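You operate a simulated robot arm through the tools that you are given. There is no shell and no other tool. Be economical: measure what you need, move in short steps, check, and stop when the job is done.

Carry out the task below with a simulated two-armed robot. There is one attempt and no reset: what you move stays moved.

JOB
Run a 20 m test pull on the swivel row.
Fine: set lever one to held, close the swivel lever and set knob G by the card in the pocket; no end may break.

The check looks at the end state, three seconds after you hand in, the way a careful person would. Anything else that was tipped, shoved, dropped, spilled or broken makes it a failure.

ROBOT AND FRAMES
Two 7-joint arms with fingered hands on one trunk that stands fixed in place. Base frame: the origin is at the foot of the trunk, x ahead of it, y to its left, z up. Lengths are in m, angles in degrees, forces in N, time in s.
The left shoulder is at [0.081, 0.241, 1.517], the right one opposite. With the tool pointing down near the work surface each hand reaches from about 0.1 to 0.76 m from the base axis, measured 20 degrees to its own side. Payload 4.9 kg a hand.
The tool frame of a hand sits at the grasp point between the pads (the TCP): z along the fingers, y along the line on which they close. The tips reach 0.032 m beyond it. The gripper opens to 0.2 m. The gripper's body begins 0.089 m behind the TCP. The gripper is a hand of 4 fingers: y runs from the thumb to the fingers, the wrist lies at [0, 0, -0.267] in the tool frame, and closing takes about 1.5 s.
Orientation is that of the tool frame in the base frame, as a unit quaternion [w, x, y, z]. With the fingers straight down and closing along the base's y, the tool's x points along the base's -x, its y along +y and its z along -z.

CONTROLS
- The arms move only by the tool send_rows. It takes "left_deltas", "right_deltas" or both (then of equal length, played together; a hand with none holds still); each is a list that holds one entry, the list of rows, each a list of 7 numbers: the shift along the tool's x, y, z in units of 400 mm (1.0 is 400 mm), then the turn, a rotation vector about the tool's x, y, z in units of 60 degrees (1.0 is 60 degrees), then the finger opening in m, from 0 to 0.2. In form: [[[x, y, z, rx, ry, rz, claw], ...]]. A call has 1 to 20 rows; each row is the pose to reach, as a shift and turn from the pose commanded when the call began, along the tool's axes at that moment. A call with a number of a shift or a turn outside -1 to 1 is refused whole. Rows are played at 5 a second. More than 0.05 m and 8.6 degrees between two rows, or a gripper value outside its range, and nothing of the call is played. Where a pose cannot be reached the arm comes as near as it can. A force on the tool above 90 N (or 10 N above the force at the start of the call, whichever is more), or a blocked arm, ends the call early, and 0.2 s more pass. The fingers move at their own pace (about 0.072 m/s each) and stop on an object; they squeeze with about 28 N. The grip force told is the motor's: it shows also when the fingers shut on nothing. Time passes only in rows, and 0.2 s behind the last, so rows that repeat a pose let the fingers close. It gives the time, the measured TCP pose, the force on the tool (base axes), the opening and the grip force at its end, in the units of the frame above (readings bear some noise), with the torque about the TCP (base axes, N m) and any sound that the robot's microphone picked up.
- Cameras (640 x 400 px; columns grow to the right, rows downward): "scene" is now at [0.0596, 0.0753, 1.6715]; the picture's right is [0.89, -0.46, -0.00], its down [-0.38, -0.73, -0.57] and it looks along [0.26, 0.51, -0.82] (base axes); focal length 214 px, centre (320, 200). "left" rides on the left gripper at [-0.069, -0.069, -0.116] in its tool frame; the picture's right is [0.71, -0.71, 0.00], its down [0.54, 0.54, -0.64] and it looks along [0.45, 0.45, 0.77] (tool axes); focal length 226 px, centre (320, 200). "right" rides on the right gripper at [0.069, -0.069, -0.116] in its tool frame; the picture's right is [0.71, 0.71, 0.00], its down [-0.54, 0.54, -0.64] and it looks along [-0.45, 0.45, 0.77] (tool axes); focal length 226 px, centre (320, 200). There is no depth. A picture from a camera that has moved, and an enlarged one, comes with that camera's place and axes in the base frame and with its lens. The place of the scene camera against the robot may be out by one fixed shift of up to 0.018 m in any direction.
- camera(camera): a new picture of that camera. It takes no simulated time.
- move_column(by): slides the trunk up (or, below 0, down) by that many m; the arms and the scene camera ride with it, the base frame stays. It gives what a move gives, with no picture.
- grasp_type(shape, hand): the hand has 4 fingers and takes this shape, open, in about a second: jaw (thumb against the fingers, like two jaws); tri (thumb and two fingers); tip (a fingertip pinch); poke (one finger out to press); point (the index stretched); flat (the hand flat); cup (the hand cupped); fist (a fist). The gripper value then closes the fingers along that shape, each until it touches; the sizes above hold for jaw. It gives what a move gives, with no picture.
- turn_head(pan, tilt): turns the head with the scene camera to pan (to the left, within 86 degrees either way) and tilt (down, from -29 to 69), counted from straight ahead of the robot. It gives what a move gives.
- zoom(camera, box): a new picture of the part [left, top, right, bottom] of that camera's present view, enlarged. It takes no simulated time.
- hand_in(): hands the job in; it is judged then, once.

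Work in short steps. Places have to be worked out from the pictures, the camera data and where the tool is seen: move nearer, look again, correct. Check each grasp and each placing, and mend what went wrong. You have 120 turns and 78 pictures in all, those below and enlarged ones among them. Open the grippers and draw the arms clear of the work before you hand the job in, unless the task says otherwise; then end with one line.

The tools are called after ">>>" as a command line: name --argument value ..., lists and objects as JSON in quotes. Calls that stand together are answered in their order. send_rows: Moves the arms, as the interface text tells. Its arguments: {"type":"object","properties":{"left_deltas":{"type":"array"},"right_deltas":{"type":"array"}},"required":[]} The other tools are called the same way: move_column (by) slides the trunk up or down; grasp_type (shape, hand) gives the hand a shape; turn_head (pan, tilt) turns the head that bears the scene camera; camera (camera) takes a picture; zoom (camera, box) takes an enlarged picture of a part of a camera's view; hand_in () hands the job in.

At the start:

```text
time: 0.0
left_ee_pos: [0.7142, 0.0571, 1.5101]
left_tcp_rot: [-0.026, -0.005, 0.999, 0.033]
left_contact_force: [-0.6, -0.3, -0.2]
left_ft_torque: [-0.02, 0.02, -0.01]
left_grip_width: 0.1996
left_gripper_force: 0.0
left_shape: jaw
right_ee_pos: [0.5088, -0.6333, 1.5756]
right_tcp_rot: [0.0, 0.001, 1.0, -0.001]
right_contact_force: [-0.3, -0.2, -0.4]
right_ft_torque: [0.0, 0.02, -0.01]
right_grip_width: 0.2001
right_gripper_force: 0.0
right_shape: jaw
trunk travel left (down, up): [-0.425, 0.415]
head pan, tilt: [62.5, 55.0]
```

scene: 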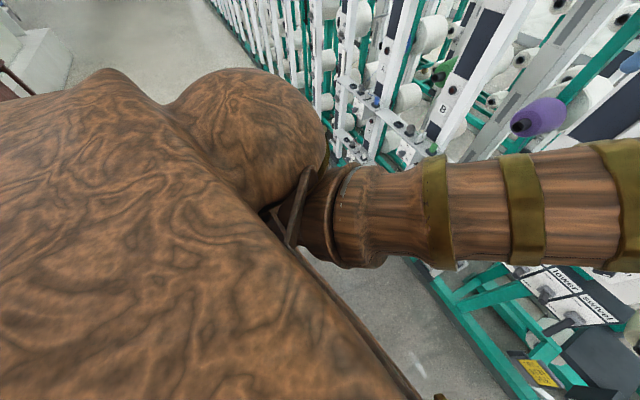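
right: 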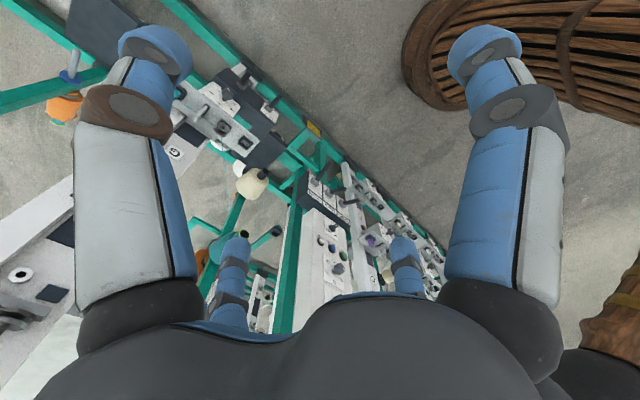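
left: 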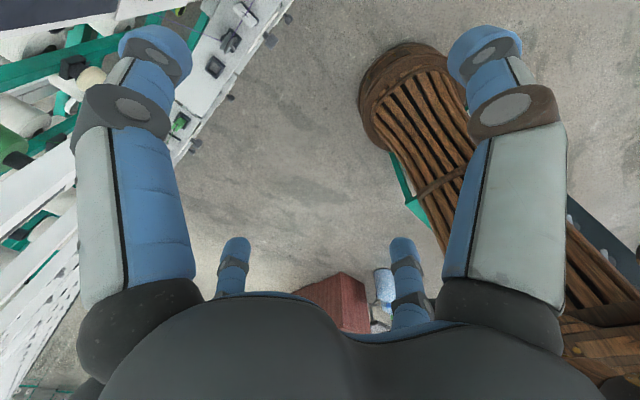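

The head looks left over the arm; I turn it ahead to see the work area.

>>> turn_head --pan 0 --tilt 35

>>> camera --camera "scene"

```text
time: 1.3
left_ee_pos: [0.7145, 0.0565, 1.5077]
left_tcp_rot: [-0.027, -0.006, 0.999, 0.034]
left_contact_force: [0.1, 0.3, 0.4]
left_ft_torque: [0.0, 0.02, 0.01]
left_grip_width: 0.1998
left_gripper_force: 0.1
left_shape: jaw
right_ee_pos: [0.5096, -0.6338, 1.5759]
right_tcp_rot: [0.0, 0.0, 1.0, 0.0]
right_contact_force: [0.2, 0.0, 0.1]
right_ft_torque: [0.03, 0.0, 0.0]
right_grip_width: 0.2
right_gripper_force: 0.0
right_shape: jaw
trunk travel left (down, up): [-0.425, 0.415]
head pan, tilt: [0.0, 35.0]
```

```text
74 pictures are left
camera scene: at [0.1142, 0.0116, 1.6997], right [0.0, -1.0, 0.0], down [-0.57, 0.0, -0.82], along [0.82, 0.0, -0.57], focal length 214 px, centre (320, 200)
```

scene: 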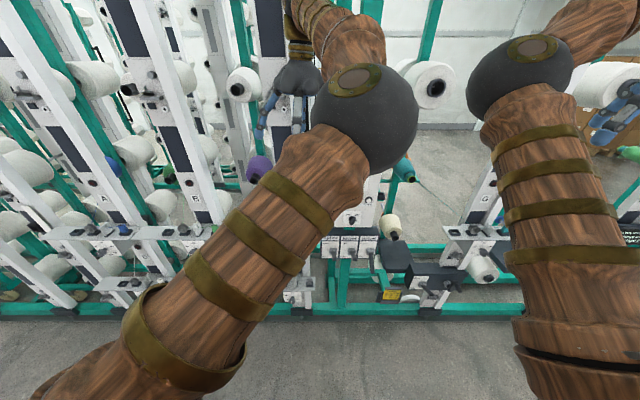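

A yarn creel row; I enlarge the middle and the right part to read the labels.

>>> zoom --camera "scene" --box '[270, 170, 430, 320]'

>>> zoom --camera "scene" --box '[400, 160, 640, 320]'

>>> zoom --camera "scene" --box '[30, 160, 270, 320]'

```text
2.67 times, centred on (350, 245) of scene
camera zoom: at [0.1142, 0.0116, 1.6997], right [0.0, -1.0, 0.0], down [-0.57, 0.0, -0.82], along [0.82, 0.0, -0.57], focal length 572 px, centre (240, 80)
```

zoom: 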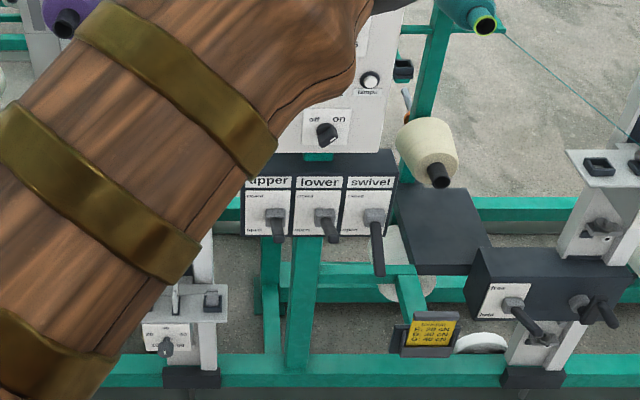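

```text
2.50 times, centred on (520, 240) of scene
camera zoom: at [0.1142, 0.0116, 1.6997], right [0.0, -1.0, 0.0], down [-0.57, 0.0, -0.82], along [0.82, 0.0, -0.57], focal length 536 px, centre (-180, 100)
```

zoom: 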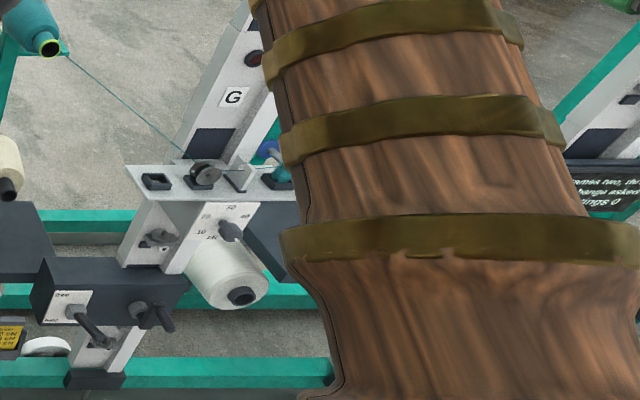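

```text
2.50 times, centred on (150, 240) of scene
camera zoom: at [0.1142, 0.0116, 1.6997], right [0.0, -1.0, 0.0], down [-0.57, 0.0, -0.82], along [0.82, 0.0, -0.57], focal length 536 px, centre (745, 100)
```

zoom: 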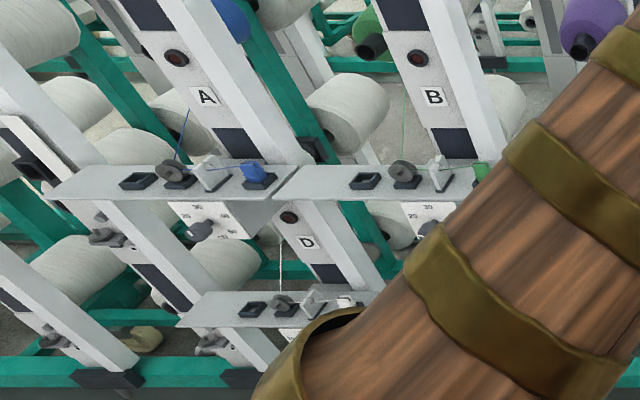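

The right arm hides a notice board to the right. I turn the head right, and use the right hand camera enlarged for the panel.

>>> turn_head --pan -45 --tilt 25

>>> camera --camera "scene"

>>> zoom --camera "right" --box '[170, 60, 450, 330]'

```text
time: 2.5
left_ee_pos: [0.713, 0.0569, 1.5084]
left_tcp_rot: [-0.025, -0.006, 0.999, 0.034]
left_contact_force: [0.5, -1.4, 0.4]
left_ft_torque: [-0.01, -0.01, -0.02]
left_grip_width: 0.2
left_gripper_force: 0.0
left_shape: jaw
right_ee_pos: [0.5095, -0.6333, 1.5745]
right_tcp_rot: [0.0, 0.0, 1.0, 0.0]
right_contact_force: [0.2, -0.1, -0.1]
right_ft_torque: [0.01, 0.0, 0.0]
right_grip_width: 0.1998
right_gripper_force: 0.1
right_shape: jaw
trunk travel left (down, up): [-0.425, 0.415]
head pan, tilt: [-45.0, 25.0]
```

```text
70 pictures are left
camera scene: at [0.0914, -0.0536, 1.7155], right [-0.71, -0.71, 0.0], down [-0.3, 0.3, -0.91], along [0.64, -0.64, -0.42], focal length 214 px, centre (320, 200)
```

scene: 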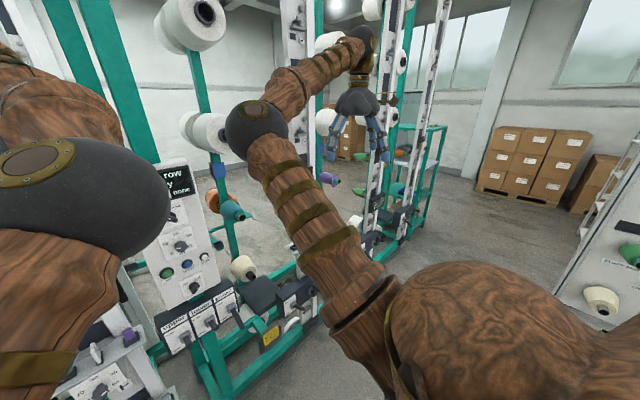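

```text
1.48 times, centred on (310, 195) of right
camera zoom: at [0.4398, -0.7018, 1.6912], right [-0.71, 0.71, 0.0], down [0.54, 0.54, 0.64], along [0.45, 0.45, -0.77], focal length 335 px, centre (335, 207)
```

zoom: 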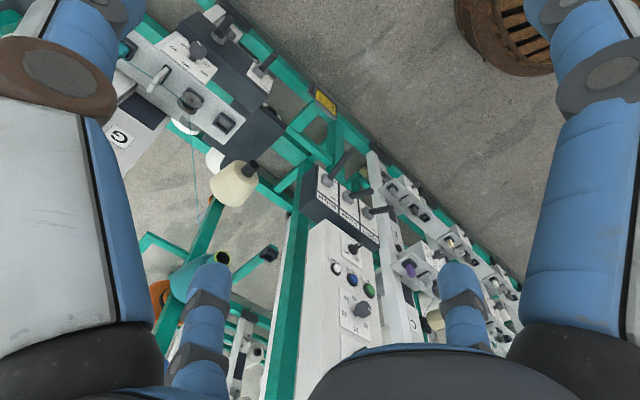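

The panel is visible between the arms; I zoom there and at the signs near the right edge.

>>> zoom --camera "scene" --box '[140, 140, 340, 360]'

>>> turn_head --pan -25 --tilt 30

>>> camera --camera "scene"

```text
1.82 times, centred on (240, 250) of scene
camera zoom: at [0.0914, -0.0536, 1.7155], right [-0.71, -0.71, 0.0], down [-0.3, 0.3, -0.91], along [0.64, -0.64, -0.42], focal length 390 px, centre (466, 109)
```

zoom: 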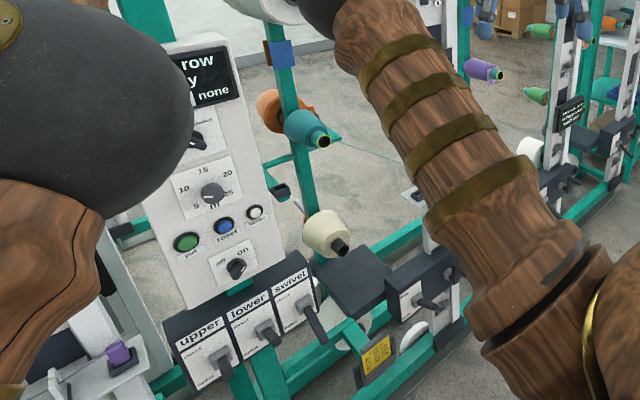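

```text
time: 3.3
left_ee_pos: [0.7136, 0.0558, 1.5084]
left_tcp_rot: [-0.026, -0.007, 0.999, 0.034]
left_contact_force: [0.9, -0.3, 0.0]
left_ft_torque: [0.01, 0.0, 0.02]
left_grip_width: 0.1999
left_gripper_force: 0.1
left_shape: jaw
right_ee_pos: [0.5095, -0.6327, 1.574]
right_tcp_rot: [0.0, -0.001, 1.0, 0.0]
right_contact_force: [-0.4, -0.6, 0.4]
right_ft_torque: [-0.03, -0.02, 0.01]
right_grip_width: 0.2
right_gripper_force: 0.1
right_shape: jaw
trunk travel left (down, up): [-0.425, 0.415]
head pan, tilt: [-25.0, 30.0]
```

```text
67 pictures are left
camera scene: at [0.1081, -0.0268, 1.7076], right [-0.42, -0.91, 0.0], down [-0.45, 0.21, -0.87], along [0.78, -0.37, -0.5], focal length 214 px, centre (320, 200)
```

scene: 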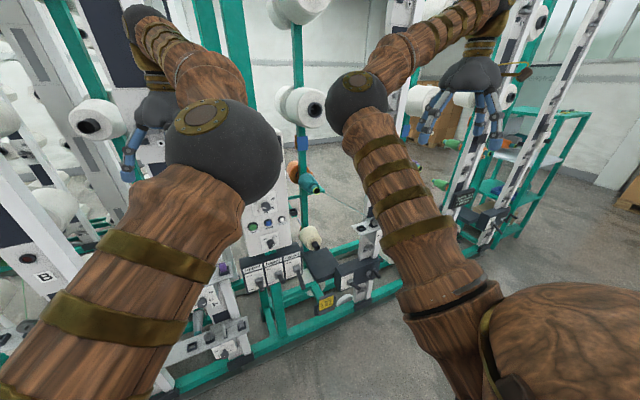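

Both arms hide the view. I pull the left hand back and to the left, high up, away from the creel.

>>> send_rows --left_deltas '[[[0.06, 0.07, 0, 0, 0, 0, 0.2], [0.12, 0.14, 0, 0, 0, 0, 0.2], [0.18, 0.21, 0, 0, 0, 0, 0.2], [0.24, 0.28, 0, 0, 0, 0, 0.2], [0.3, 0.35, 0, 0, 0, 0, 0.2], [0.36, 0.42, 0, 0, 0, 0, 0.2], [0.42, 0.49, 0, 0, 0, 0, 0.2], [0.48, 0.56, 0, 0, 0, 0, 0.2], [0.54, 0.63, 0, 0, 0, 0, 0.2], [0.6, 0.7, 0, 0, 0, 0, 0.2], [0.66, 0.77, 0, 0, 0, 0, 0.2], [0.72, 0.84, 0, 0, 0, 0, 0.2], [0.78, 0.91, 0, 0, 0, 0, 0.2], [0.84, 0.98, 0, 0, 0, 0, 0.2]]]'

>>> turn_head --pan -10 --tilt 35

>>> camera --camera "scene"

```text
time: 4.2
left_ee_pos: [0.6429, 0.2365, 1.4926]
left_tcp_rot: [-0.049, -0.087, 0.993, 0.058]
left_contact_force: [-0.2, 0.0, 1.1]
left_ft_torque: [-0.04, 0.01, 0.03]
left_grip_width: 0.1998
left_gripper_force: 0.0
left_shape: jaw
right_ee_pos: [0.5082, -0.6314, 1.5751]
right_tcp_rot: [0.0, 0.0, 1.0, -0.001]
right_contact_force: [-0.1, 0.8, 0.4]
right_ft_torque: [-0.04, -0.05, 0.01]
right_grip_width: 0.1999
right_gripper_force: 0.1
right_shape: jaw
trunk travel left (down, up): [-0.425, 0.415]
head pan, tilt: [-25.0, 30.0]
stopped in row 4 (left hand): the arm was blocked; the commanded pose is now the measured one
```

```text
time: 5.0
left_ee_pos: [0.6439, 0.2356, 1.4913]
left_tcp_rot: [-0.05, -0.087, 0.993, 0.059]
left_contact_force: [-0.4, -0.1, -0.2]
left_ft_torque: [0.0, -0.02, -0.01]
left_grip_width: 0.1998
left_gripper_force: 0.0
left_shape: jaw
right_ee_pos: [0.5079, -0.6326, 1.5743]
right_tcp_rot: [0.0, 0.0, 1.0, 0.0]
right_contact_force: [-0.3, 0.4, -0.8]
right_ft_torque: [0.01, -0.01, 0.01]
right_grip_width: 0.1999
right_gripper_force: 0.2
right_shape: jaw
trunk travel left (down, up): [-0.425, 0.415]
head pan, tilt: [-10.0, 35.0]
```

```text
66 pictures are left
camera scene: at [0.1129, -0.0035, 1.6998], right [-0.17, -0.98, 0.0], down [-0.56, 0.1, -0.82], along [0.81, -0.14, -0.57], focal length 214 px, centre (320, 200)
```

scene: 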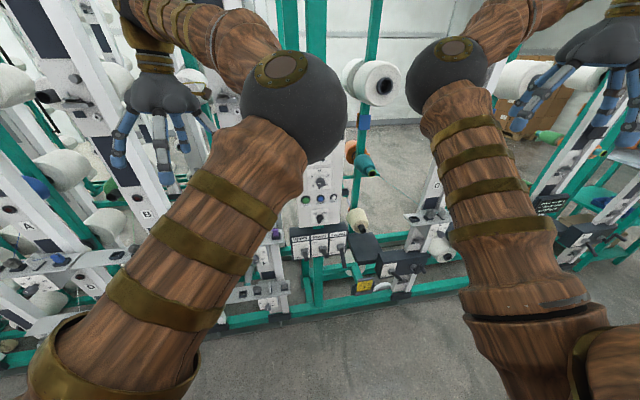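

The left arm was blocked (probably a joint limit). I try pulling straight back with a small step.

>>> send_rows --left_deltas '[[[0.05, 0, 0, 0, 0, 0, 0.2], [0.1, 0, 0, 0, 0, 0, 0.2], [0.15, 0, 0, 0, 0, 0, 0.2], [0.2, 0, 0, 0, 0, 0, 0.2], [0.25, 0, 0, 0, 0, 0, 0.2], [0.3, 0, 0, 0, 0, 0, 0.2], [0.35, 0, 0, 0, 0, 0, 0.2], [0.4, 0, 0, 0, 0, 0, 0.2]]]'

>>> camera --camera "left"

```text
time: 5.8
left_ee_pos: [0.5823, 0.305, 1.4783]
left_tcp_rot: [-0.07, -0.171, 0.98, 0.078]
left_contact_force: [0.5, 0.0, 0.2]
left_ft_torque: [-0.02, 0.0, -0.01]
left_grip_width: 0.1999
left_gripper_force: 0.0
left_shape: jaw
right_ee_pos: [0.5091, -0.6327, 1.5749]
right_tcp_rot: [0.0, -0.001, 1.0, 0.0]
right_contact_force: [-0.1, 0.0, 1.1]
right_ft_torque: [0.0, -0.01, -0.01]
right_grip_width: 0.2
right_gripper_force: 0.0
right_shape: jaw
trunk travel left (down, up): [-0.425, 0.415]
head pan, tilt: [-10.0, 35.0]
stopped in row 4 (left hand): the arm was blocked; the commanded pose is now the measured one
```

```text
65 pictures are left
camera left: at [0.6883, 0.2519, 1.5728], right [-0.43, -0.9, -0.05], down [-0.57, 0.23, 0.78], along [-0.7, 0.36, -0.62], focal length 226 px, centre (320, 200)
```

left: 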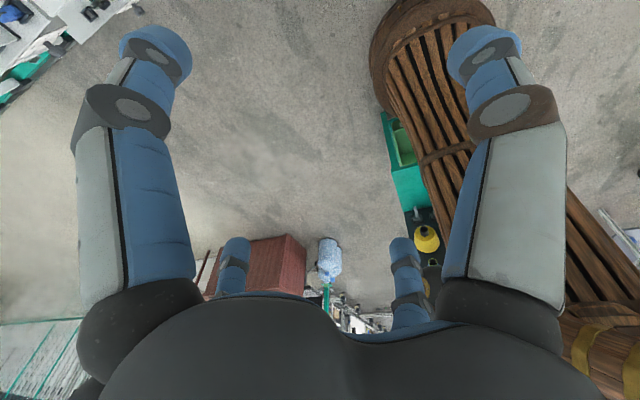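

Nothing touches it, so it is a wrist limit; the hand yaws as it moves. I move on with the yaw let go along.

>>> send_rows --left_deltas '[[[0.03, 0.09, 0, 0, 0, -0.1, 0.2], [0.06, 0.18, 0, 0, 0, -0.2, 0.2], [0.09, 0.27, 0, 0, 0, -0.3, 0.2], [0.12, 0.36, 0, 0, 0, -0.4, 0.2], [0.15, 0.45, 0, 0, 0, -0.5, 0.2], [0.18, 0.54, 0, 0, 0, -0.6, 0.2], [0.21, 0.63, 0, 0, 0, -0.7, 0.2], [0.24, 0.72, 0, 0, 0, -0.8, 0.2]]]'

>>> camera --camera "scene"

```text
time: 7.6
left_ee_pos: [0.4001, 0.5428, 1.5402]
left_tcp_rot: [-0.032, -0.554, 0.826, 0.097]
left_contact_force: [0.2, 0.8, 0.1]
left_ft_torque: [-0.02, -0.01, 0.02]
left_grip_width: 0.2002
left_gripper_force: 0.0
left_shape: jaw
right_ee_pos: [0.5079, -0.6305, 1.5755]
right_tcp_rot: [0.001, 0.0, 1.0, 0.0]
right_contact_force: [-0.8, 0.4, 0.3]
right_ft_torque: [-0.06, -0.02, 0.0]
right_grip_width: 0.1997
right_gripper_force: 0.0
right_shape: jaw
trunk travel left (down, up): [-0.425, 0.415]
head pan, tilt: [-10.0, 35.0]
```

```text
64 pictures are left
camera scene: at [0.1122, -0.0012, 1.6998], right [-0.17, -0.98, 0.0], down [-0.56, 0.1, -0.82], along [0.81, -0.14, -0.57], focal length 214 px, centre (320, 200)
```

scene: 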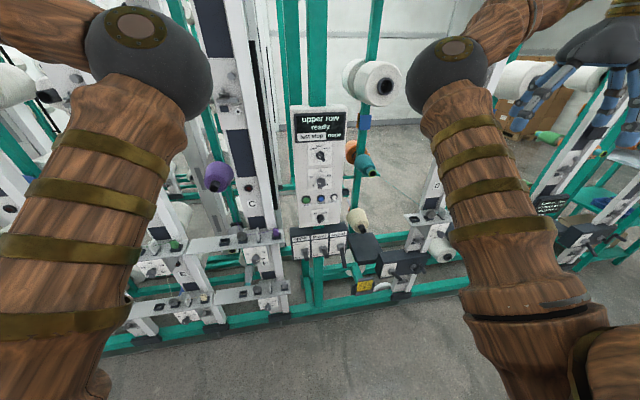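

The panel is clear now. I enlarge it and the card.

>>> zoom --camera "scene" --box '[270, 90, 400, 230]'

>>> zoom --camera "scene" --box '[280, 205, 460, 315]'

>>> zoom --camera "scene" --box '[500, 170, 640, 270]'

```text
2.86 times, centred on (335, 160) of scene
camera zoom: at [0.1122, -0.0012, 1.6998], right [-0.17, -0.98, 0.0], down [-0.56, 0.1, -0.82], along [0.81, -0.14, -0.57], focal length 613 px, centre (277, 314)
```

zoom: 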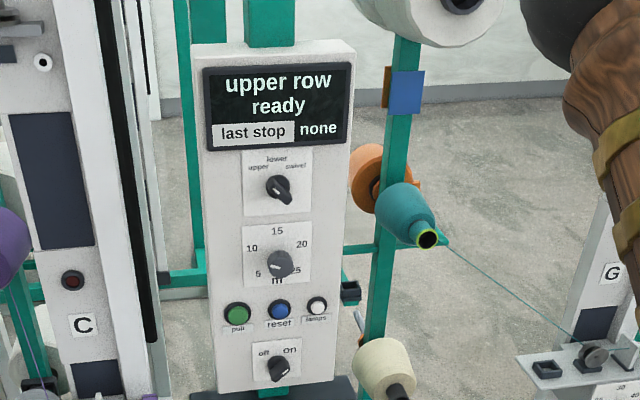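

```text
3.56 times, centred on (370, 260) of scene
camera zoom: at [0.1122, -0.0012, 1.6998], right [-0.17, -0.98, 0.0], down [-0.56, 0.1, -0.82], along [0.81, -0.14, -0.57], focal length 763 px, centre (142, -13)
```

zoom: 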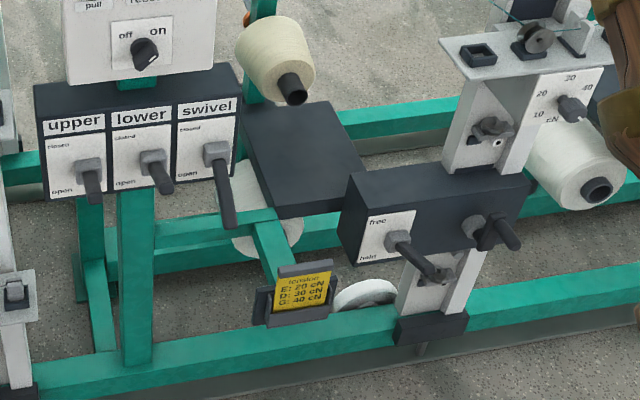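

```text
4.00 times, centred on (570, 220) of scene
camera zoom: at [0.1122, -0.0012, 1.6998], right [-0.17, -0.98, 0.0], down [-0.56, 0.1, -0.82], along [0.81, -0.14, -0.57], focal length 858 px, centre (-680, 120)
```

zoom: 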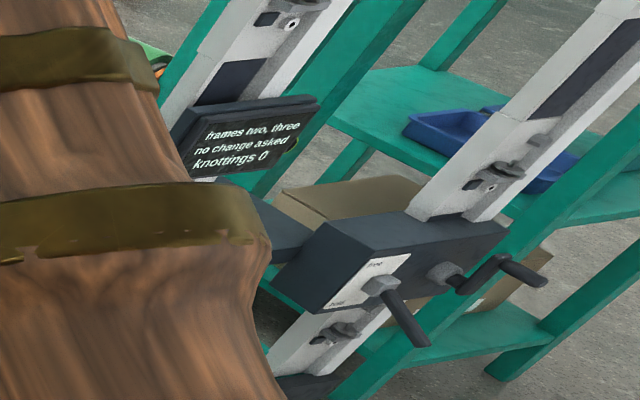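

G must go to 40 cN; the panel reads "upper row, ready", row selector at upper, metres near 25/unknown. I lower the trunk to get a second viewpoint for triangulation.

>>> move_column --by -0.3

>>> camera --camera "scene"

>>> camera --camera "right"

```text
time: 10.6
left_ee_pos: [0.4016, 0.5405, 1.2398]
left_tcp_rot: [-0.032, -0.553, 0.826, 0.098]
left_contact_force: [0.3, 0.1, -0.5]
left_ft_torque: [0.03, -0.01, -0.04]
left_grip_width: 0.1999
left_gripper_force: 0.1
left_shape: jaw
right_ee_pos: [0.5094, -0.6331, 1.2749]
right_tcp_rot: [0.0, 0.001, 1.0, 0.0]
right_contact_force: [0.4, -0.6, -0.2]
right_ft_torque: [-0.03, -0.02, -0.01]
right_grip_width: 0.1998
right_gripper_force: 0.2
right_shape: jaw
trunk travel left (down, up): [-0.125, 0.715]
head pan, tilt: [-10.0, 35.0]
```

```text
60 pictures are left
camera scene: at [0.1127, -0.0036, 1.3998], right [-0.17, -0.98, 0.0], down [-0.56, 0.1, -0.82], along [0.81, -0.14, -0.57], focal length 214 px, centre (320, 200)
```

scene: 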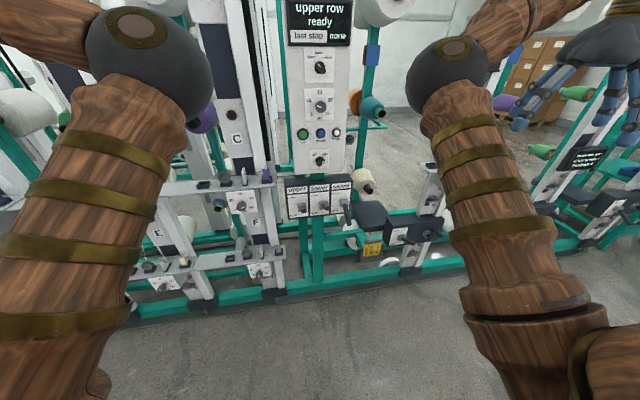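

```text
59 pictures are left
camera right: at [0.4395, -0.7017, 1.3914], right [-0.71, 0.71, 0.0], down [0.54, 0.54, 0.64], along [0.45, 0.45, -0.77], focal length 226 px, centre (320, 200)
```

right: 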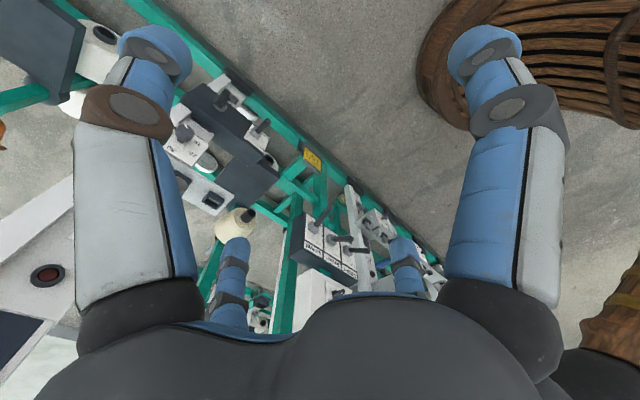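

I judge the panel face at x≈0.88, y≈-0.13. I enlarge the lower panel and levers from the new height.

>>> zoom --camera "scene" --box '[275, 170, 475, 290]'

>>> zoom --camera "scene" --box '[270, 45, 370, 175]'

```text
3.20 times, centred on (375, 230) of scene
camera zoom: at [0.1127, -0.0036, 1.3998], right [-0.17, -0.98, 0.0], down [-0.56, 0.1, -0.82], along [0.81, -0.14, -0.57], focal length 686 px, centre (144, 104)
```

zoom: 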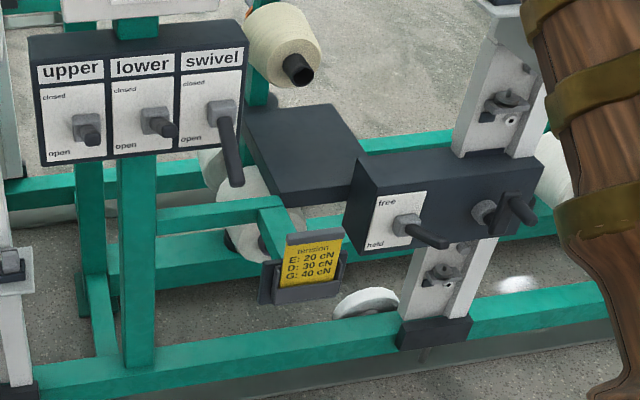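

```text
3.08 times, centred on (320, 110) of scene
camera zoom: at [0.1127, -0.0036, 1.3998], right [-0.17, -0.98, 0.0], down [-0.56, 0.1, -0.82], along [0.81, -0.14, -0.57], focal length 660 px, centre (320, 477)
```

zoom: 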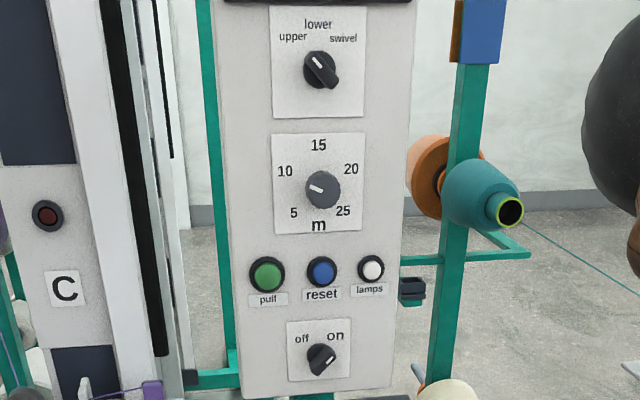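

Estimates: swivel lever tip ≈(0.80,-0.255,0.77) (down = open; upper's tip is at z≈0.866 = closed); frame-one lever hub ≈(0.90,-0.62,0.53), tip up = free. I pitch the right hand forward and lower it a bit.

>>> send_rows --right_deltas '[[[0, 0.04, 0.04, 0, -0.14, 0, 0.2], [0, 0.08, 0.08, 0, -0.28, 0, 0.2], [0, 0.12, 0.12, 0, -0.42, 0, 0.2], [0, 0.16, 0.16, 0, -0.56, 0, 0.2], [0, 0.2, 0.2, 0, -0.7, 0, 0.2], [0, 0.24, 0.24, 0, -0.84, 0, 0.2], [0, 0.28, 0.28, 0, -0.98, 0, 0.2]]]'

>>> send_rows --right_deltas '[[[0, 0.04, 0, 0, -0.13, 0, 0.2], [0, 0.06, 0, 0, -0.26, 0, 0.2], [0, 0.08, 0, 0, -0.39, 0, 0.2], [0, 0.1, 0, 0, -0.52, 0, 0.2]]]'

>>> camera --camera "scene"

>>> camera --camera "right"

```text
time: 12.2
left_ee_pos: [0.401, 0.5405, 1.2406]
left_tcp_rot: [-0.032, -0.554, 0.827, 0.097]
left_contact_force: [-0.3, 0.1, 0.4]
left_ft_torque: [0.01, 0.0, 0.0]
left_grip_width: 0.1998
left_gripper_force: 0.0
left_shape: jaw
right_ee_pos: [0.509, -0.5206, 1.1637]
right_tcp_rot: [0.491, 0.0, 0.871, -0.001]
right_contact_force: [0.7, 0.2, 0.1]
right_ft_torque: [0.0, 0.01, -0.01]
right_grip_width: 0.1999
right_gripper_force: 0.0
right_shape: jaw
trunk travel left (down, up): [-0.125, 0.715]
head pan, tilt: [-10.0, 35.0]
```

```text
time: 13.2
left_ee_pos: [0.4015, 0.5407, 1.2406]
left_tcp_rot: [-0.032, -0.554, 0.826, 0.098]
left_contact_force: [0.5, 0.2, -0.3]
left_ft_torque: [-0.01, 0.0, -0.02]
left_grip_width: 0.1999
left_gripper_force: 0.2
left_shape: jaw
right_ee_pos: [0.5616, -0.4909, 1.1774]
right_tcp_rot: [0.705, 0.003, 0.709, -0.004]
right_contact_force: [0.2, -0.3, -0.4]
right_ft_torque: [0.03, 0.03, 0.01]
right_grip_width: 0.2001
right_gripper_force: 0.0
right_shape: jaw
right hand out of reach, approached as far as the arm can: row 3, 4
trunk travel left (down, up): [-0.125, 0.715]
head pan, tilt: [-10.0, 35.0]
```

```text
56 pictures are left
camera scene: at [0.1137, -0.0031, 1.3997], right [-0.17, -0.98, 0.0], down [-0.57, 0.1, -0.82], along [0.81, -0.14, -0.57], focal length 214 px, centre (320, 200)
```

scene: 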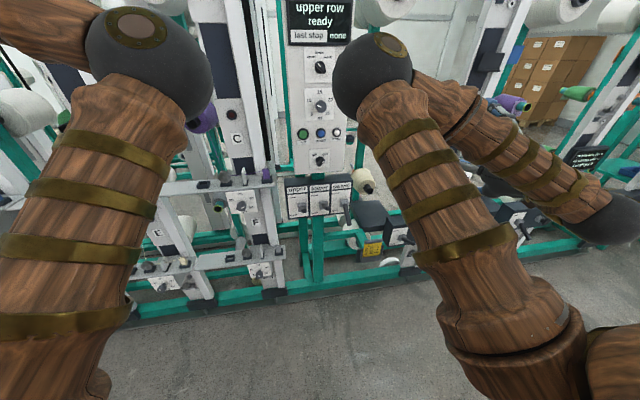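

```text
55 pictures are left
camera right: at [0.4427, -0.5585, 1.1092], right [0.0, 0.71, -0.71], down [-0.64, 0.55, 0.54], along [0.77, 0.45, 0.45], focal length 226 px, centre (320, 200)
```

right: 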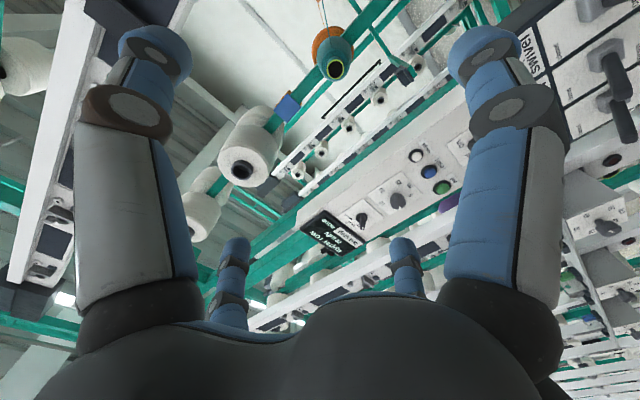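

Right hand points forward now. I shape it as poke, then look where the finger ends.

>>> grasp_type --hand "right" --shape "poke"

>>> camera --camera "right"

```text
time: 14.1
left_ee_pos: [0.4003, 0.54, 1.2389]
left_tcp_rot: [-0.031, -0.553, 0.827, 0.097]
left_contact_force: [0.9, -0.2, 0.8]
left_ft_torque: [-0.02, -0.03, -0.02]
left_grip_width: 0.2
left_gripper_force: 0.1
left_shape: jaw
right_ee_pos: [0.5598, -0.4905, 1.1768]
right_tcp_rot: [0.705, 0.003, 0.71, -0.003]
right_contact_force: [-0.3, -0.3, -0.2]
right_ft_torque: [0.04, 0.0, 0.0]
right_grip_width: 0.0
right_gripper_force: 0.0
right_shape: poke
trunk travel left (down, up): [-0.125, 0.715]
head pan, tilt: [-10.0, 35.0]
```

```text
54 pictures are left
camera right: at [0.4419, -0.5588, 1.1094], right [0.0, 0.71, -0.71], down [-0.63, 0.55, 0.55], along [0.77, 0.45, 0.45], focal length 226 px, centre (320, 200)
```

right: 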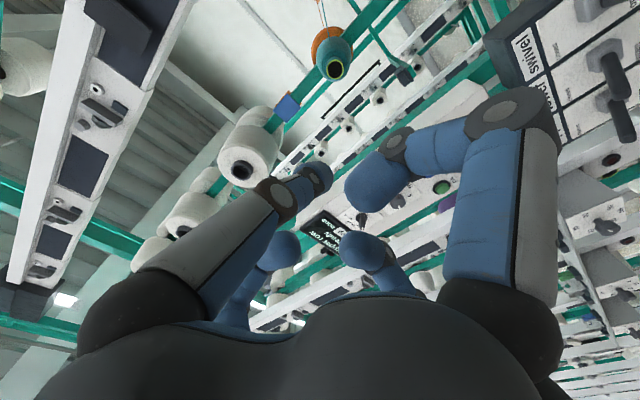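

The poking finger tip sits about at TCP+0.032 along tool z. I bring the hand down to in front of the swivel lever, staying back at x≈0.6.

>>> send_rows --right_deltas '[[[0.08, 0.05, 0.01, 0, 0, 0, 0], [0.16, 0.1, 0.02, 0, 0, 0, 0], [0.24, 0.15, 0.02, 0, 0, 0, 0], [0.32, 0.2, 0.03, 0, 0, 0, 0], [0.4, 0.25, 0.03, 0, 0, 0, 0], [0.48, 0.3, 0.04, 0, 0, 0, 0], [0.56, 0.35, 0.05, 0, 0, 0, 0], [0.64, 0.4, 0.06, 0, 0, 0, 0], [0.72, 0.45, 0.07, 0, 0, 0, 0], [0.8, 0.5, 0.08, 0, 0, 0, 0], [0.88, 0.54, 0.09, 0, 0, 0, 0], [0.97, 0.57, 0.1, 0, 0, 0, 0]]]'

>>> camera --camera "scene"

>>> camera --camera "right"

```text
time: 16.7
left_ee_pos: [0.4014, 0.54, 1.2401]
left_tcp_rot: [-0.033, -0.554, 0.826, 0.098]
left_contact_force: [0.0, 0.6, -0.1]
left_ft_torque: [0.01, 0.02, 0.03]
left_grip_width: 0.2001
left_gripper_force: 0.1
left_shape: jaw
right_ee_pos: [0.619, -0.3871, 0.9021]
right_tcp_rot: [0.685, -0.023, 0.727, 0.023]
right_contact_force: [0.0, 0.0, -0.3]
right_ft_torque: [0.0, -0.01, 0.0]
right_grip_width: 0.0
right_gripper_force: 0.0
right_shape: poke
right hand out of reach, approached as far as the arm can: row 1, 2, 3, 4, 5, 6, 7, 8, 9, 10, 11, 12
trunk travel left (down, up): [-0.125, 0.715]
head pan, tilt: [-10.0, 35.0]
```

```text
53 pictures are left
camera scene: at [0.1138, -0.0037, 1.3997], right [-0.17, -0.98, 0.0], down [-0.57, 0.1, -0.82], along [0.81, -0.14, -0.57], focal length 214 px, centre (320, 200)
```

scene: 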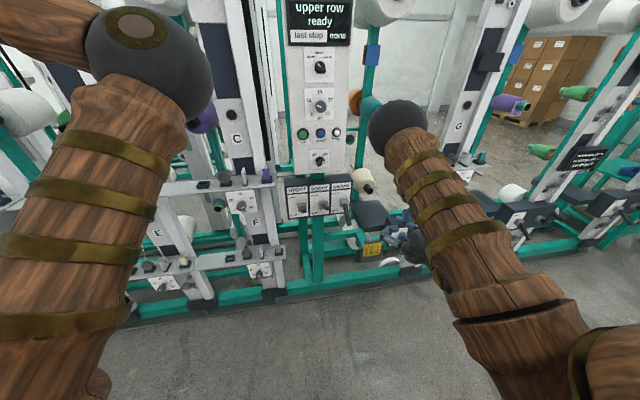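

```text
52 pictures are left
camera right: at [0.502, -0.4635, 0.8407], right [-0.09, 0.7, -0.7], down [-0.64, 0.5, 0.58], along [0.76, 0.5, 0.41], focal length 226 px, centre (320, 200)
```

right: 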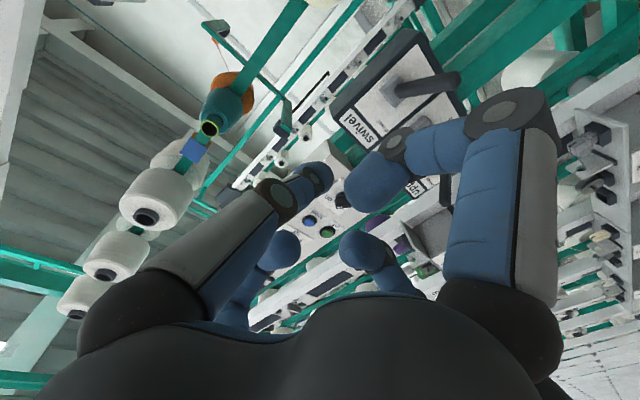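

The wrist bends to its limit with the elbow high; lowering the trunk should help. I go down 0.12.

>>> move_column --by -0.12

>>> send_rows --right_deltas '[[[0.02, 0.06, 0, 0, 0, 0, 0], [0.04, 0.12, 0, 0, 0, 0, 0], [0.06, 0.18, 0, 0, 0, 0, 0], [0.08, 0.24, 0, 0, 0, 0, 0], [0.1, 0.3, 0, 0, 0, 0, 0], [0.12, 0.33, 0, 0, 0, 0, 0]]]'

>>> camera --camera "scene"

```text
time: 18.2
left_ee_pos: [0.4014, 0.54, 1.1202]
left_tcp_rot: [-0.031, -0.553, 0.827, 0.098]
left_contact_force: [0.1, 0.4, -0.1]
left_ft_torque: [0.03, -0.02, 0.0]
left_grip_width: 0.1997
left_gripper_force: 0.2
left_shape: jaw
right_ee_pos: [0.6167, -0.3875, 0.7831]
right_tcp_rot: [0.685, -0.024, 0.728, 0.024]
right_contact_force: [0.7, 0.2, -0.9]
right_ft_torque: [0.04, 0.02, 0.03]
right_grip_width: 0.0
right_gripper_force: 0.1
right_shape: poke
trunk travel left (down, up): [-0.005, 0.835]
head pan, tilt: [-10.0, 35.0]
```

```text
time: 19.6
left_ee_pos: [0.401, 0.5392, 1.1198]
left_tcp_rot: [-0.032, -0.553, 0.827, 0.098]
left_contact_force: [0.2, 0.3, 0.8]
left_ft_torque: [-0.02, -0.01, -0.01]
left_grip_width: 0.1998
left_gripper_force: 0.0
left_shape: jaw
right_ee_pos: [0.6022, -0.3497, 0.8028]
right_tcp_rot: [0.679, -0.03, 0.733, 0.031]
right_contact_force: [0.3, 0.3, 0.3]
right_ft_torque: [0.0, 0.0, 0.02]
right_grip_width: 0.0
right_gripper_force: 0.1
right_shape: poke
right hand out of reach, approached as far as the arm can: row 1, 2, 3, 4, 5, 6
trunk travel left (down, up): [-0.005, 0.835]
head pan, tilt: [-10.0, 35.0]
```

```text
51 pictures are left
camera scene: at [0.1129, -0.0034, 1.2797], right [-0.17, -0.98, 0.0], down [-0.57, 0.1, -0.82], along [0.81, -0.14, -0.57], focal length 214 px, centre (320, 200)
```

scene: 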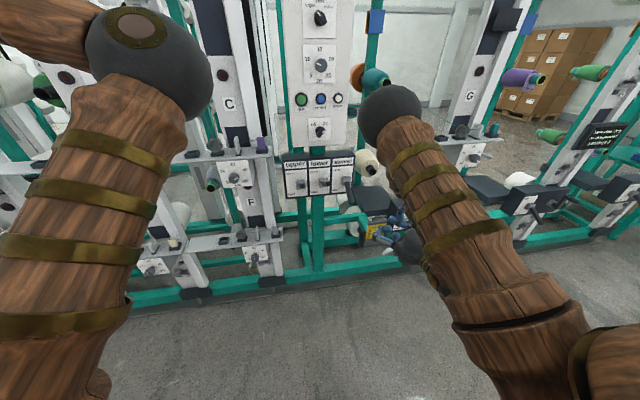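

Still limited. I test whether reaching farther forward levels the hand (nothing lies within 0.74 m at this height).

>>> send_rows --right_deltas '[[[0, 0, 0.06, 0, 0, 0, 0], [0, 0, 0.12, 0, -0.03, 0, 0], [0, 0, 0.18, 0, -0.06, 0, 0], [0, 0, 0.24, 0, -0.08, 0, 0]]]'

>>> camera --camera "right"

```text
time: 20.6
left_ee_pos: [0.4015, 0.5406, 1.119]
left_tcp_rot: [-0.033, -0.553, 0.827, 0.097]
left_contact_force: [-0.2, 0.9, -0.5]
left_ft_torque: [0.01, 0.03, 0.01]
left_grip_width: 0.1998
left_gripper_force: 0.2
left_shape: jaw
right_ee_pos: [0.6876, -0.38, 0.8259]
right_tcp_rot: [0.708, -0.034, 0.704, 0.034]
right_contact_force: [-0.5, 0.4, 0.3]
right_ft_torque: [0.0, -0.02, 0.0]
right_grip_width: 0.0
right_gripper_force: 0.1
right_shape: poke
right hand out of reach, approached as far as the arm can: row 1, 2, 3, 4
trunk travel left (down, up): [-0.005, 0.835]
head pan, tilt: [-10.0, 35.0]
```

```text
50 pictures are left
camera right: at [0.5793, -0.4592, 0.7558], right [-0.06, 0.71, -0.71], down [-0.69, 0.48, 0.54], along [0.72, 0.52, 0.46], focal length 226 px, centre (320, 200)
```

right: 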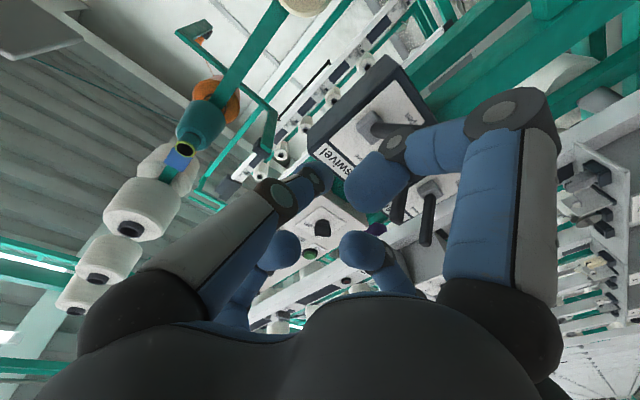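

At 0.69 m out it levels. I now approach toward the swivel lever's front, (0.75,-0.28,0.77), checking reach.

>>> send_rows --right_deltas '[[[0.03, 0.05, 0.03, 0, 0, 0, 0], [0.06, 0.1, 0.05, 0, 0, 0, 0], [0.09, 0.15, 0.07, 0, 0, 0, 0], [0.12, 0.2, 0.08, 0, 0, 0, 0], [0.14, 0.23, 0.1, 0, 0, 0, 0], [0.14, 0.23, 0.1, 0, 0, 0, 0]]]'

>>> camera --camera "right"

```text
time: 22.0
left_ee_pos: [0.4012, 0.539, 1.1195]
left_tcp_rot: [-0.031, -0.553, 0.827, 0.097]
left_contact_force: [0.3, 0.1, -0.1]
left_ft_torque: [0.01, -0.03, 0.0]
left_grip_width: 0.2
left_gripper_force: 0.2
left_shape: jaw
right_ee_pos: [0.707, -0.3594, 0.8219]
right_tcp_rot: [0.701, -0.044, 0.711, 0.045]
right_contact_force: [-0.2, 0.8, -0.2]
right_ft_torque: [-0.01, 0.01, 0.02]
right_grip_width: 0.0
right_gripper_force: 0.1
right_shape: poke
right hand out of reach, approached as far as the arm can: row 1, 2, 3, 4, 5, 6
trunk travel left (down, up): [-0.005, 0.835]
head pan, tilt: [-10.0, 35.0]
```

```text
49 pictures are left
camera right: at [0.5992, -0.442, 0.7549], right [-0.1, 0.7, -0.71], down [-0.7, 0.46, 0.55], along [0.71, 0.55, 0.45], focal length 226 px, centre (320, 200)
```

right: 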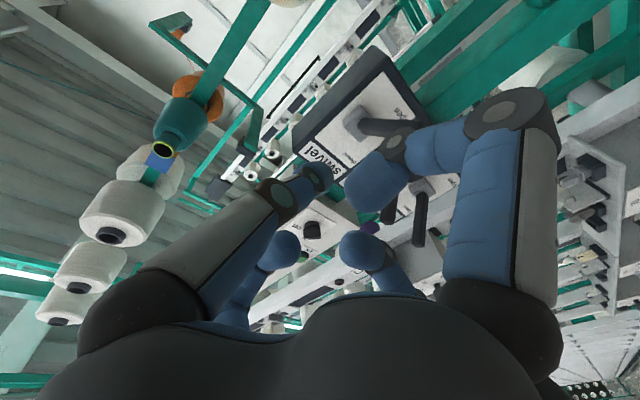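

The arm hangs in an elbow-high posture with the wrist bent to its limit. I swing the hand out to the right and yaw it left to coax the elbow outward.

>>> send_rows --right_deltas '[[[-0.03, -0.09, -0.05, -0.14, 0, 0, 0], [-0.06, -0.18, -0.1, -0.28, 0, 0, 0], [-0.09, -0.27, -0.16, -0.42, 0, 0, 0], [-0.12, -0.36, -0.21, -0.56, 0, 0, 0], [-0.15, -0.45, -0.26, -0.7, 0, 0, 0], [-0.18, -0.54, -0.32, -0.84, 0, 0, 0], [-0.2, -0.62, -0.375, -0.98, 0, 0, 0]]]'

>>> turn_head --pan -35 --tilt 40

>>> camera --camera "scene"

```text
time: 23.6
left_ee_pos: [0.4013, 0.5388, 1.1201]
left_tcp_rot: [-0.033, -0.553, 0.827, 0.096]
left_contact_force: [-0.7, 0.5, 0.7]
left_ft_torque: [0.02, 0.04, 0.05]
left_grip_width: 0.1997
left_gripper_force: 0.1
left_shape: jaw
right_ee_pos: [0.6273, -0.5414, 0.8996]
right_tcp_rot: [0.572, -0.363, 0.663, 0.318]
right_contact_force: [-1.0, -0.2, 1.2]
right_ft_torque: [-0.02, -0.02, -0.02]
right_grip_width: 0.0003
right_gripper_force: 0.0
right_shape: poke
right hand out of reach, approached as far as the arm can: row 5, 6, 7
trunk travel left (down, up): [-0.005, 0.835]
head pan, tilt: [-10.0, 35.0]
```

```text
time: 24.5
left_ee_pos: [0.4005, 0.5388, 1.1194]
left_tcp_rot: [-0.032, -0.554, 0.826, 0.097]
left_contact_force: [-0.6, 0.3, -0.1]
left_ft_torque: [0.02, -0.02, 0.0]
left_grip_width: 0.1995
left_gripper_force: 0.0
left_shape: jaw
right_ee_pos: [0.6271, -0.54, 0.8988]
right_tcp_rot: [0.573, -0.363, 0.663, 0.318]
right_contact_force: [-0.3, -0.5, -0.6]
right_ft_torque: [0.04, 0.02, 0.01]
right_grip_width: 0.0003
right_gripper_force: 0.0
right_shape: poke
trunk travel left (down, up): [-0.005, 0.835]
head pan, tilt: [-35.0, 40.0]
```

```text
48 pictures are left
camera scene: at [0.0957, -0.0371, 1.2722], right [-0.57, -0.82, 0.0], down [-0.53, 0.37, -0.77], along [0.63, -0.44, -0.64], focal length 214 px, centre (320, 200)
```

scene: 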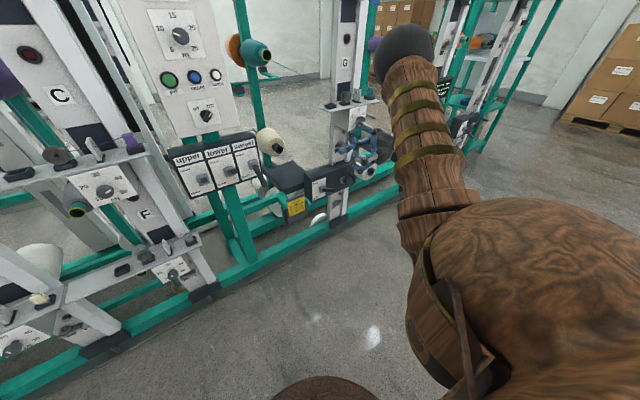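

The elbow has swung out to the right. I push on: lower the hand with a slight pitch up to bring the elbow down and out.

>>> send_rows --right_deltas '[[[0.08, 0, -0.02, 0, -0.03, 0, 0], [0.16, 0, -0.04, 0, -0.06, 0, 0], [0.24, 0, -0.06, 0, -0.09, 0, 0], [0.32, 0, -0.08, 0, -0.12, 0, 0], [0.4, 0, -0.1, 0, -0.15, 0, 0], [0.48, 0, -0.1, 0, -0.15, 0, 0], [0.52, 0, -0.1, 0, -0.15, 0, 0], [0.52, 0, -0.1, 0, -0.15, 0, 0]]]'

>>> camera --camera "scene"

```text
time: 26.3
left_ee_pos: [0.4018, 0.5411, 1.1203]
left_tcp_rot: [-0.031, -0.554, 0.826, 0.097]
left_contact_force: [0.5, 0.4, 0.1]
left_ft_torque: [0.02, -0.01, -0.01]
left_grip_width: 0.1997
left_gripper_force: 0.1
left_shape: jaw
right_ee_pos: [0.6273, -0.5723, 0.6917]
right_tcp_rot: [0.587, -0.344, 0.667, 0.304]
right_contact_force: [0.3, 0.1, 1.0]
right_ft_torque: [-0.03, 0.0, -0.02]
right_grip_width: 0.0001
right_gripper_force: 0.1
right_shape: poke
right hand out of reach, approached as far as the arm can: row 1, 2, 3, 4, 5, 6, 7, 8
trunk travel left (down, up): [-0.005, 0.835]
head pan, tilt: [-35.0, 40.0]
```

```text
47 pictures are left
camera scene: at [0.0956, -0.037, 1.2722], right [-0.57, -0.82, 0.0], down [-0.53, 0.37, -0.77], along [0.63, -0.44, -0.64], focal length 214 px, centre (320, 200)
```

scene: 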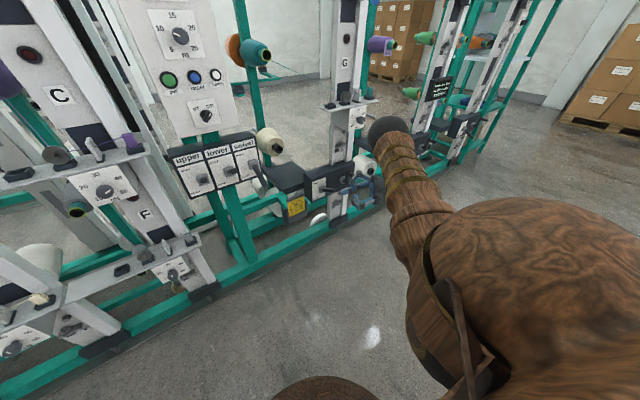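

Now the hand reaches z≈0.69 pointing left-forward. I move to near the swivel lever, (0.68,-0.40,0.70).

>>> send_rows --right_deltas '[[[-0.02, 0.03, 0.08, 0, 0, 0, 0], [-0.03, 0.06, 0.16, 0, 0, 0, 0], [-0.05, 0.09, 0.24, 0, 0, 0, 0], [-0.07, 0.12, 0.33, 0, 0, 0, 0], [-0.08, 0.145, 0.41, 0, 0, 0, 0], [-0.08, 0.145, 0.41, 0, 0, 0, 0]]]'

>>> turn_head --pan -20 --tilt 40

>>> zoom --camera "scene" --box '[220, 100, 460, 300]'

```text
time: 27.7
left_ee_pos: [0.4005, 0.5397, 1.1202]
left_tcp_rot: [-0.032, -0.553, 0.827, 0.098]
left_contact_force: [-0.7, -0.2, 0.5]
left_ft_torque: [0.01, -0.02, -0.01]
left_grip_width: 0.1999
left_gripper_force: 0.1
left_shape: jaw
right_ee_pos: [0.6752, -0.4054, 0.7062]
right_tcp_rot: [0.587, -0.343, 0.667, 0.304]
right_contact_force: [0.2, -0.3, -0.5]
right_ft_torque: [-0.03, 0.03, 0.01]
right_grip_width: 0.0
right_gripper_force: 0.1
right_shape: poke
trunk travel left (down, up): [-0.005, 0.835]
head pan, tilt: [-35.0, 40.0]
```

```text
time: 28.5
left_ee_pos: [0.4013, 0.5405, 1.1192]
left_tcp_rot: [-0.032, -0.554, 0.826, 0.097]
left_contact_force: [-0.5, -0.9, -0.9]
left_ft_torque: [-0.02, 0.0, 0.03]
left_grip_width: 0.1998
left_gripper_force: 0.0
left_shape: jaw
right_ee_pos: [0.6747, -0.4039, 0.7059]
right_tcp_rot: [0.587, -0.344, 0.666, 0.305]
right_contact_force: [-0.2, 0.3, 1.0]
right_ft_torque: [-0.01, 0.0, 0.0]
right_grip_width: 0.0001
right_gripper_force: 0.0
right_shape: poke
trunk travel left (down, up): [-0.005, 0.835]
head pan, tilt: [-20.0, 40.0]
```

```text
2.00 times, centred on (340, 200) of scene
camera zoom: at [0.1059, -0.0175, 1.2722], right [-0.34, -0.94, 0.0], down [-0.6, 0.22, -0.77], along [0.72, -0.26, -0.64], focal length 429 px, centre (280, 200)
```

zoom: 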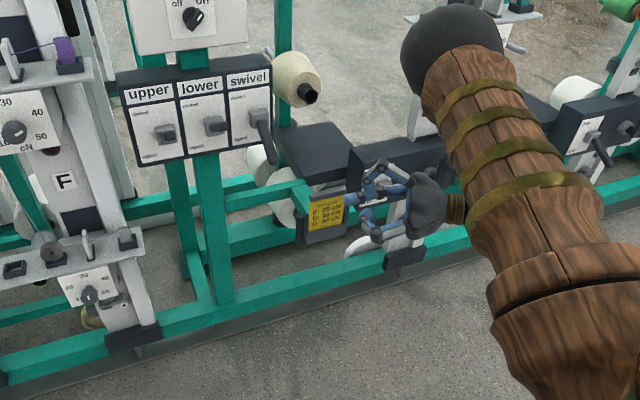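

The hand now goes where told and the finger tip matches the model. I look with the right camera to fix the lever's height.

>>> camera --camera "right"

```text
45 pictures are left
camera right: at [0.6585, -0.5452, 0.6519], right [-0.63, 0.34, -0.7], down [-0.77, -0.15, 0.62], along [0.1, 0.93, 0.36], focal length 226 px, centre (320, 200)
```

right: 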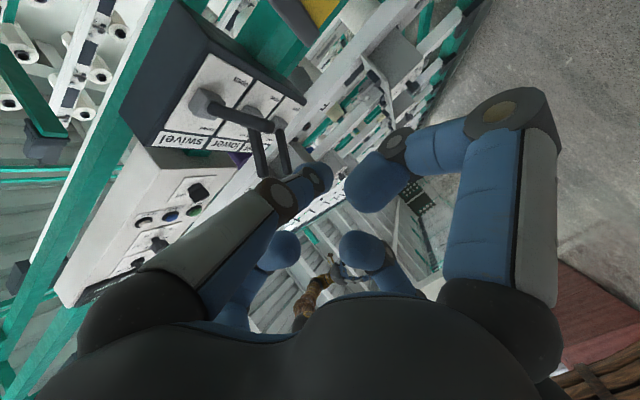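

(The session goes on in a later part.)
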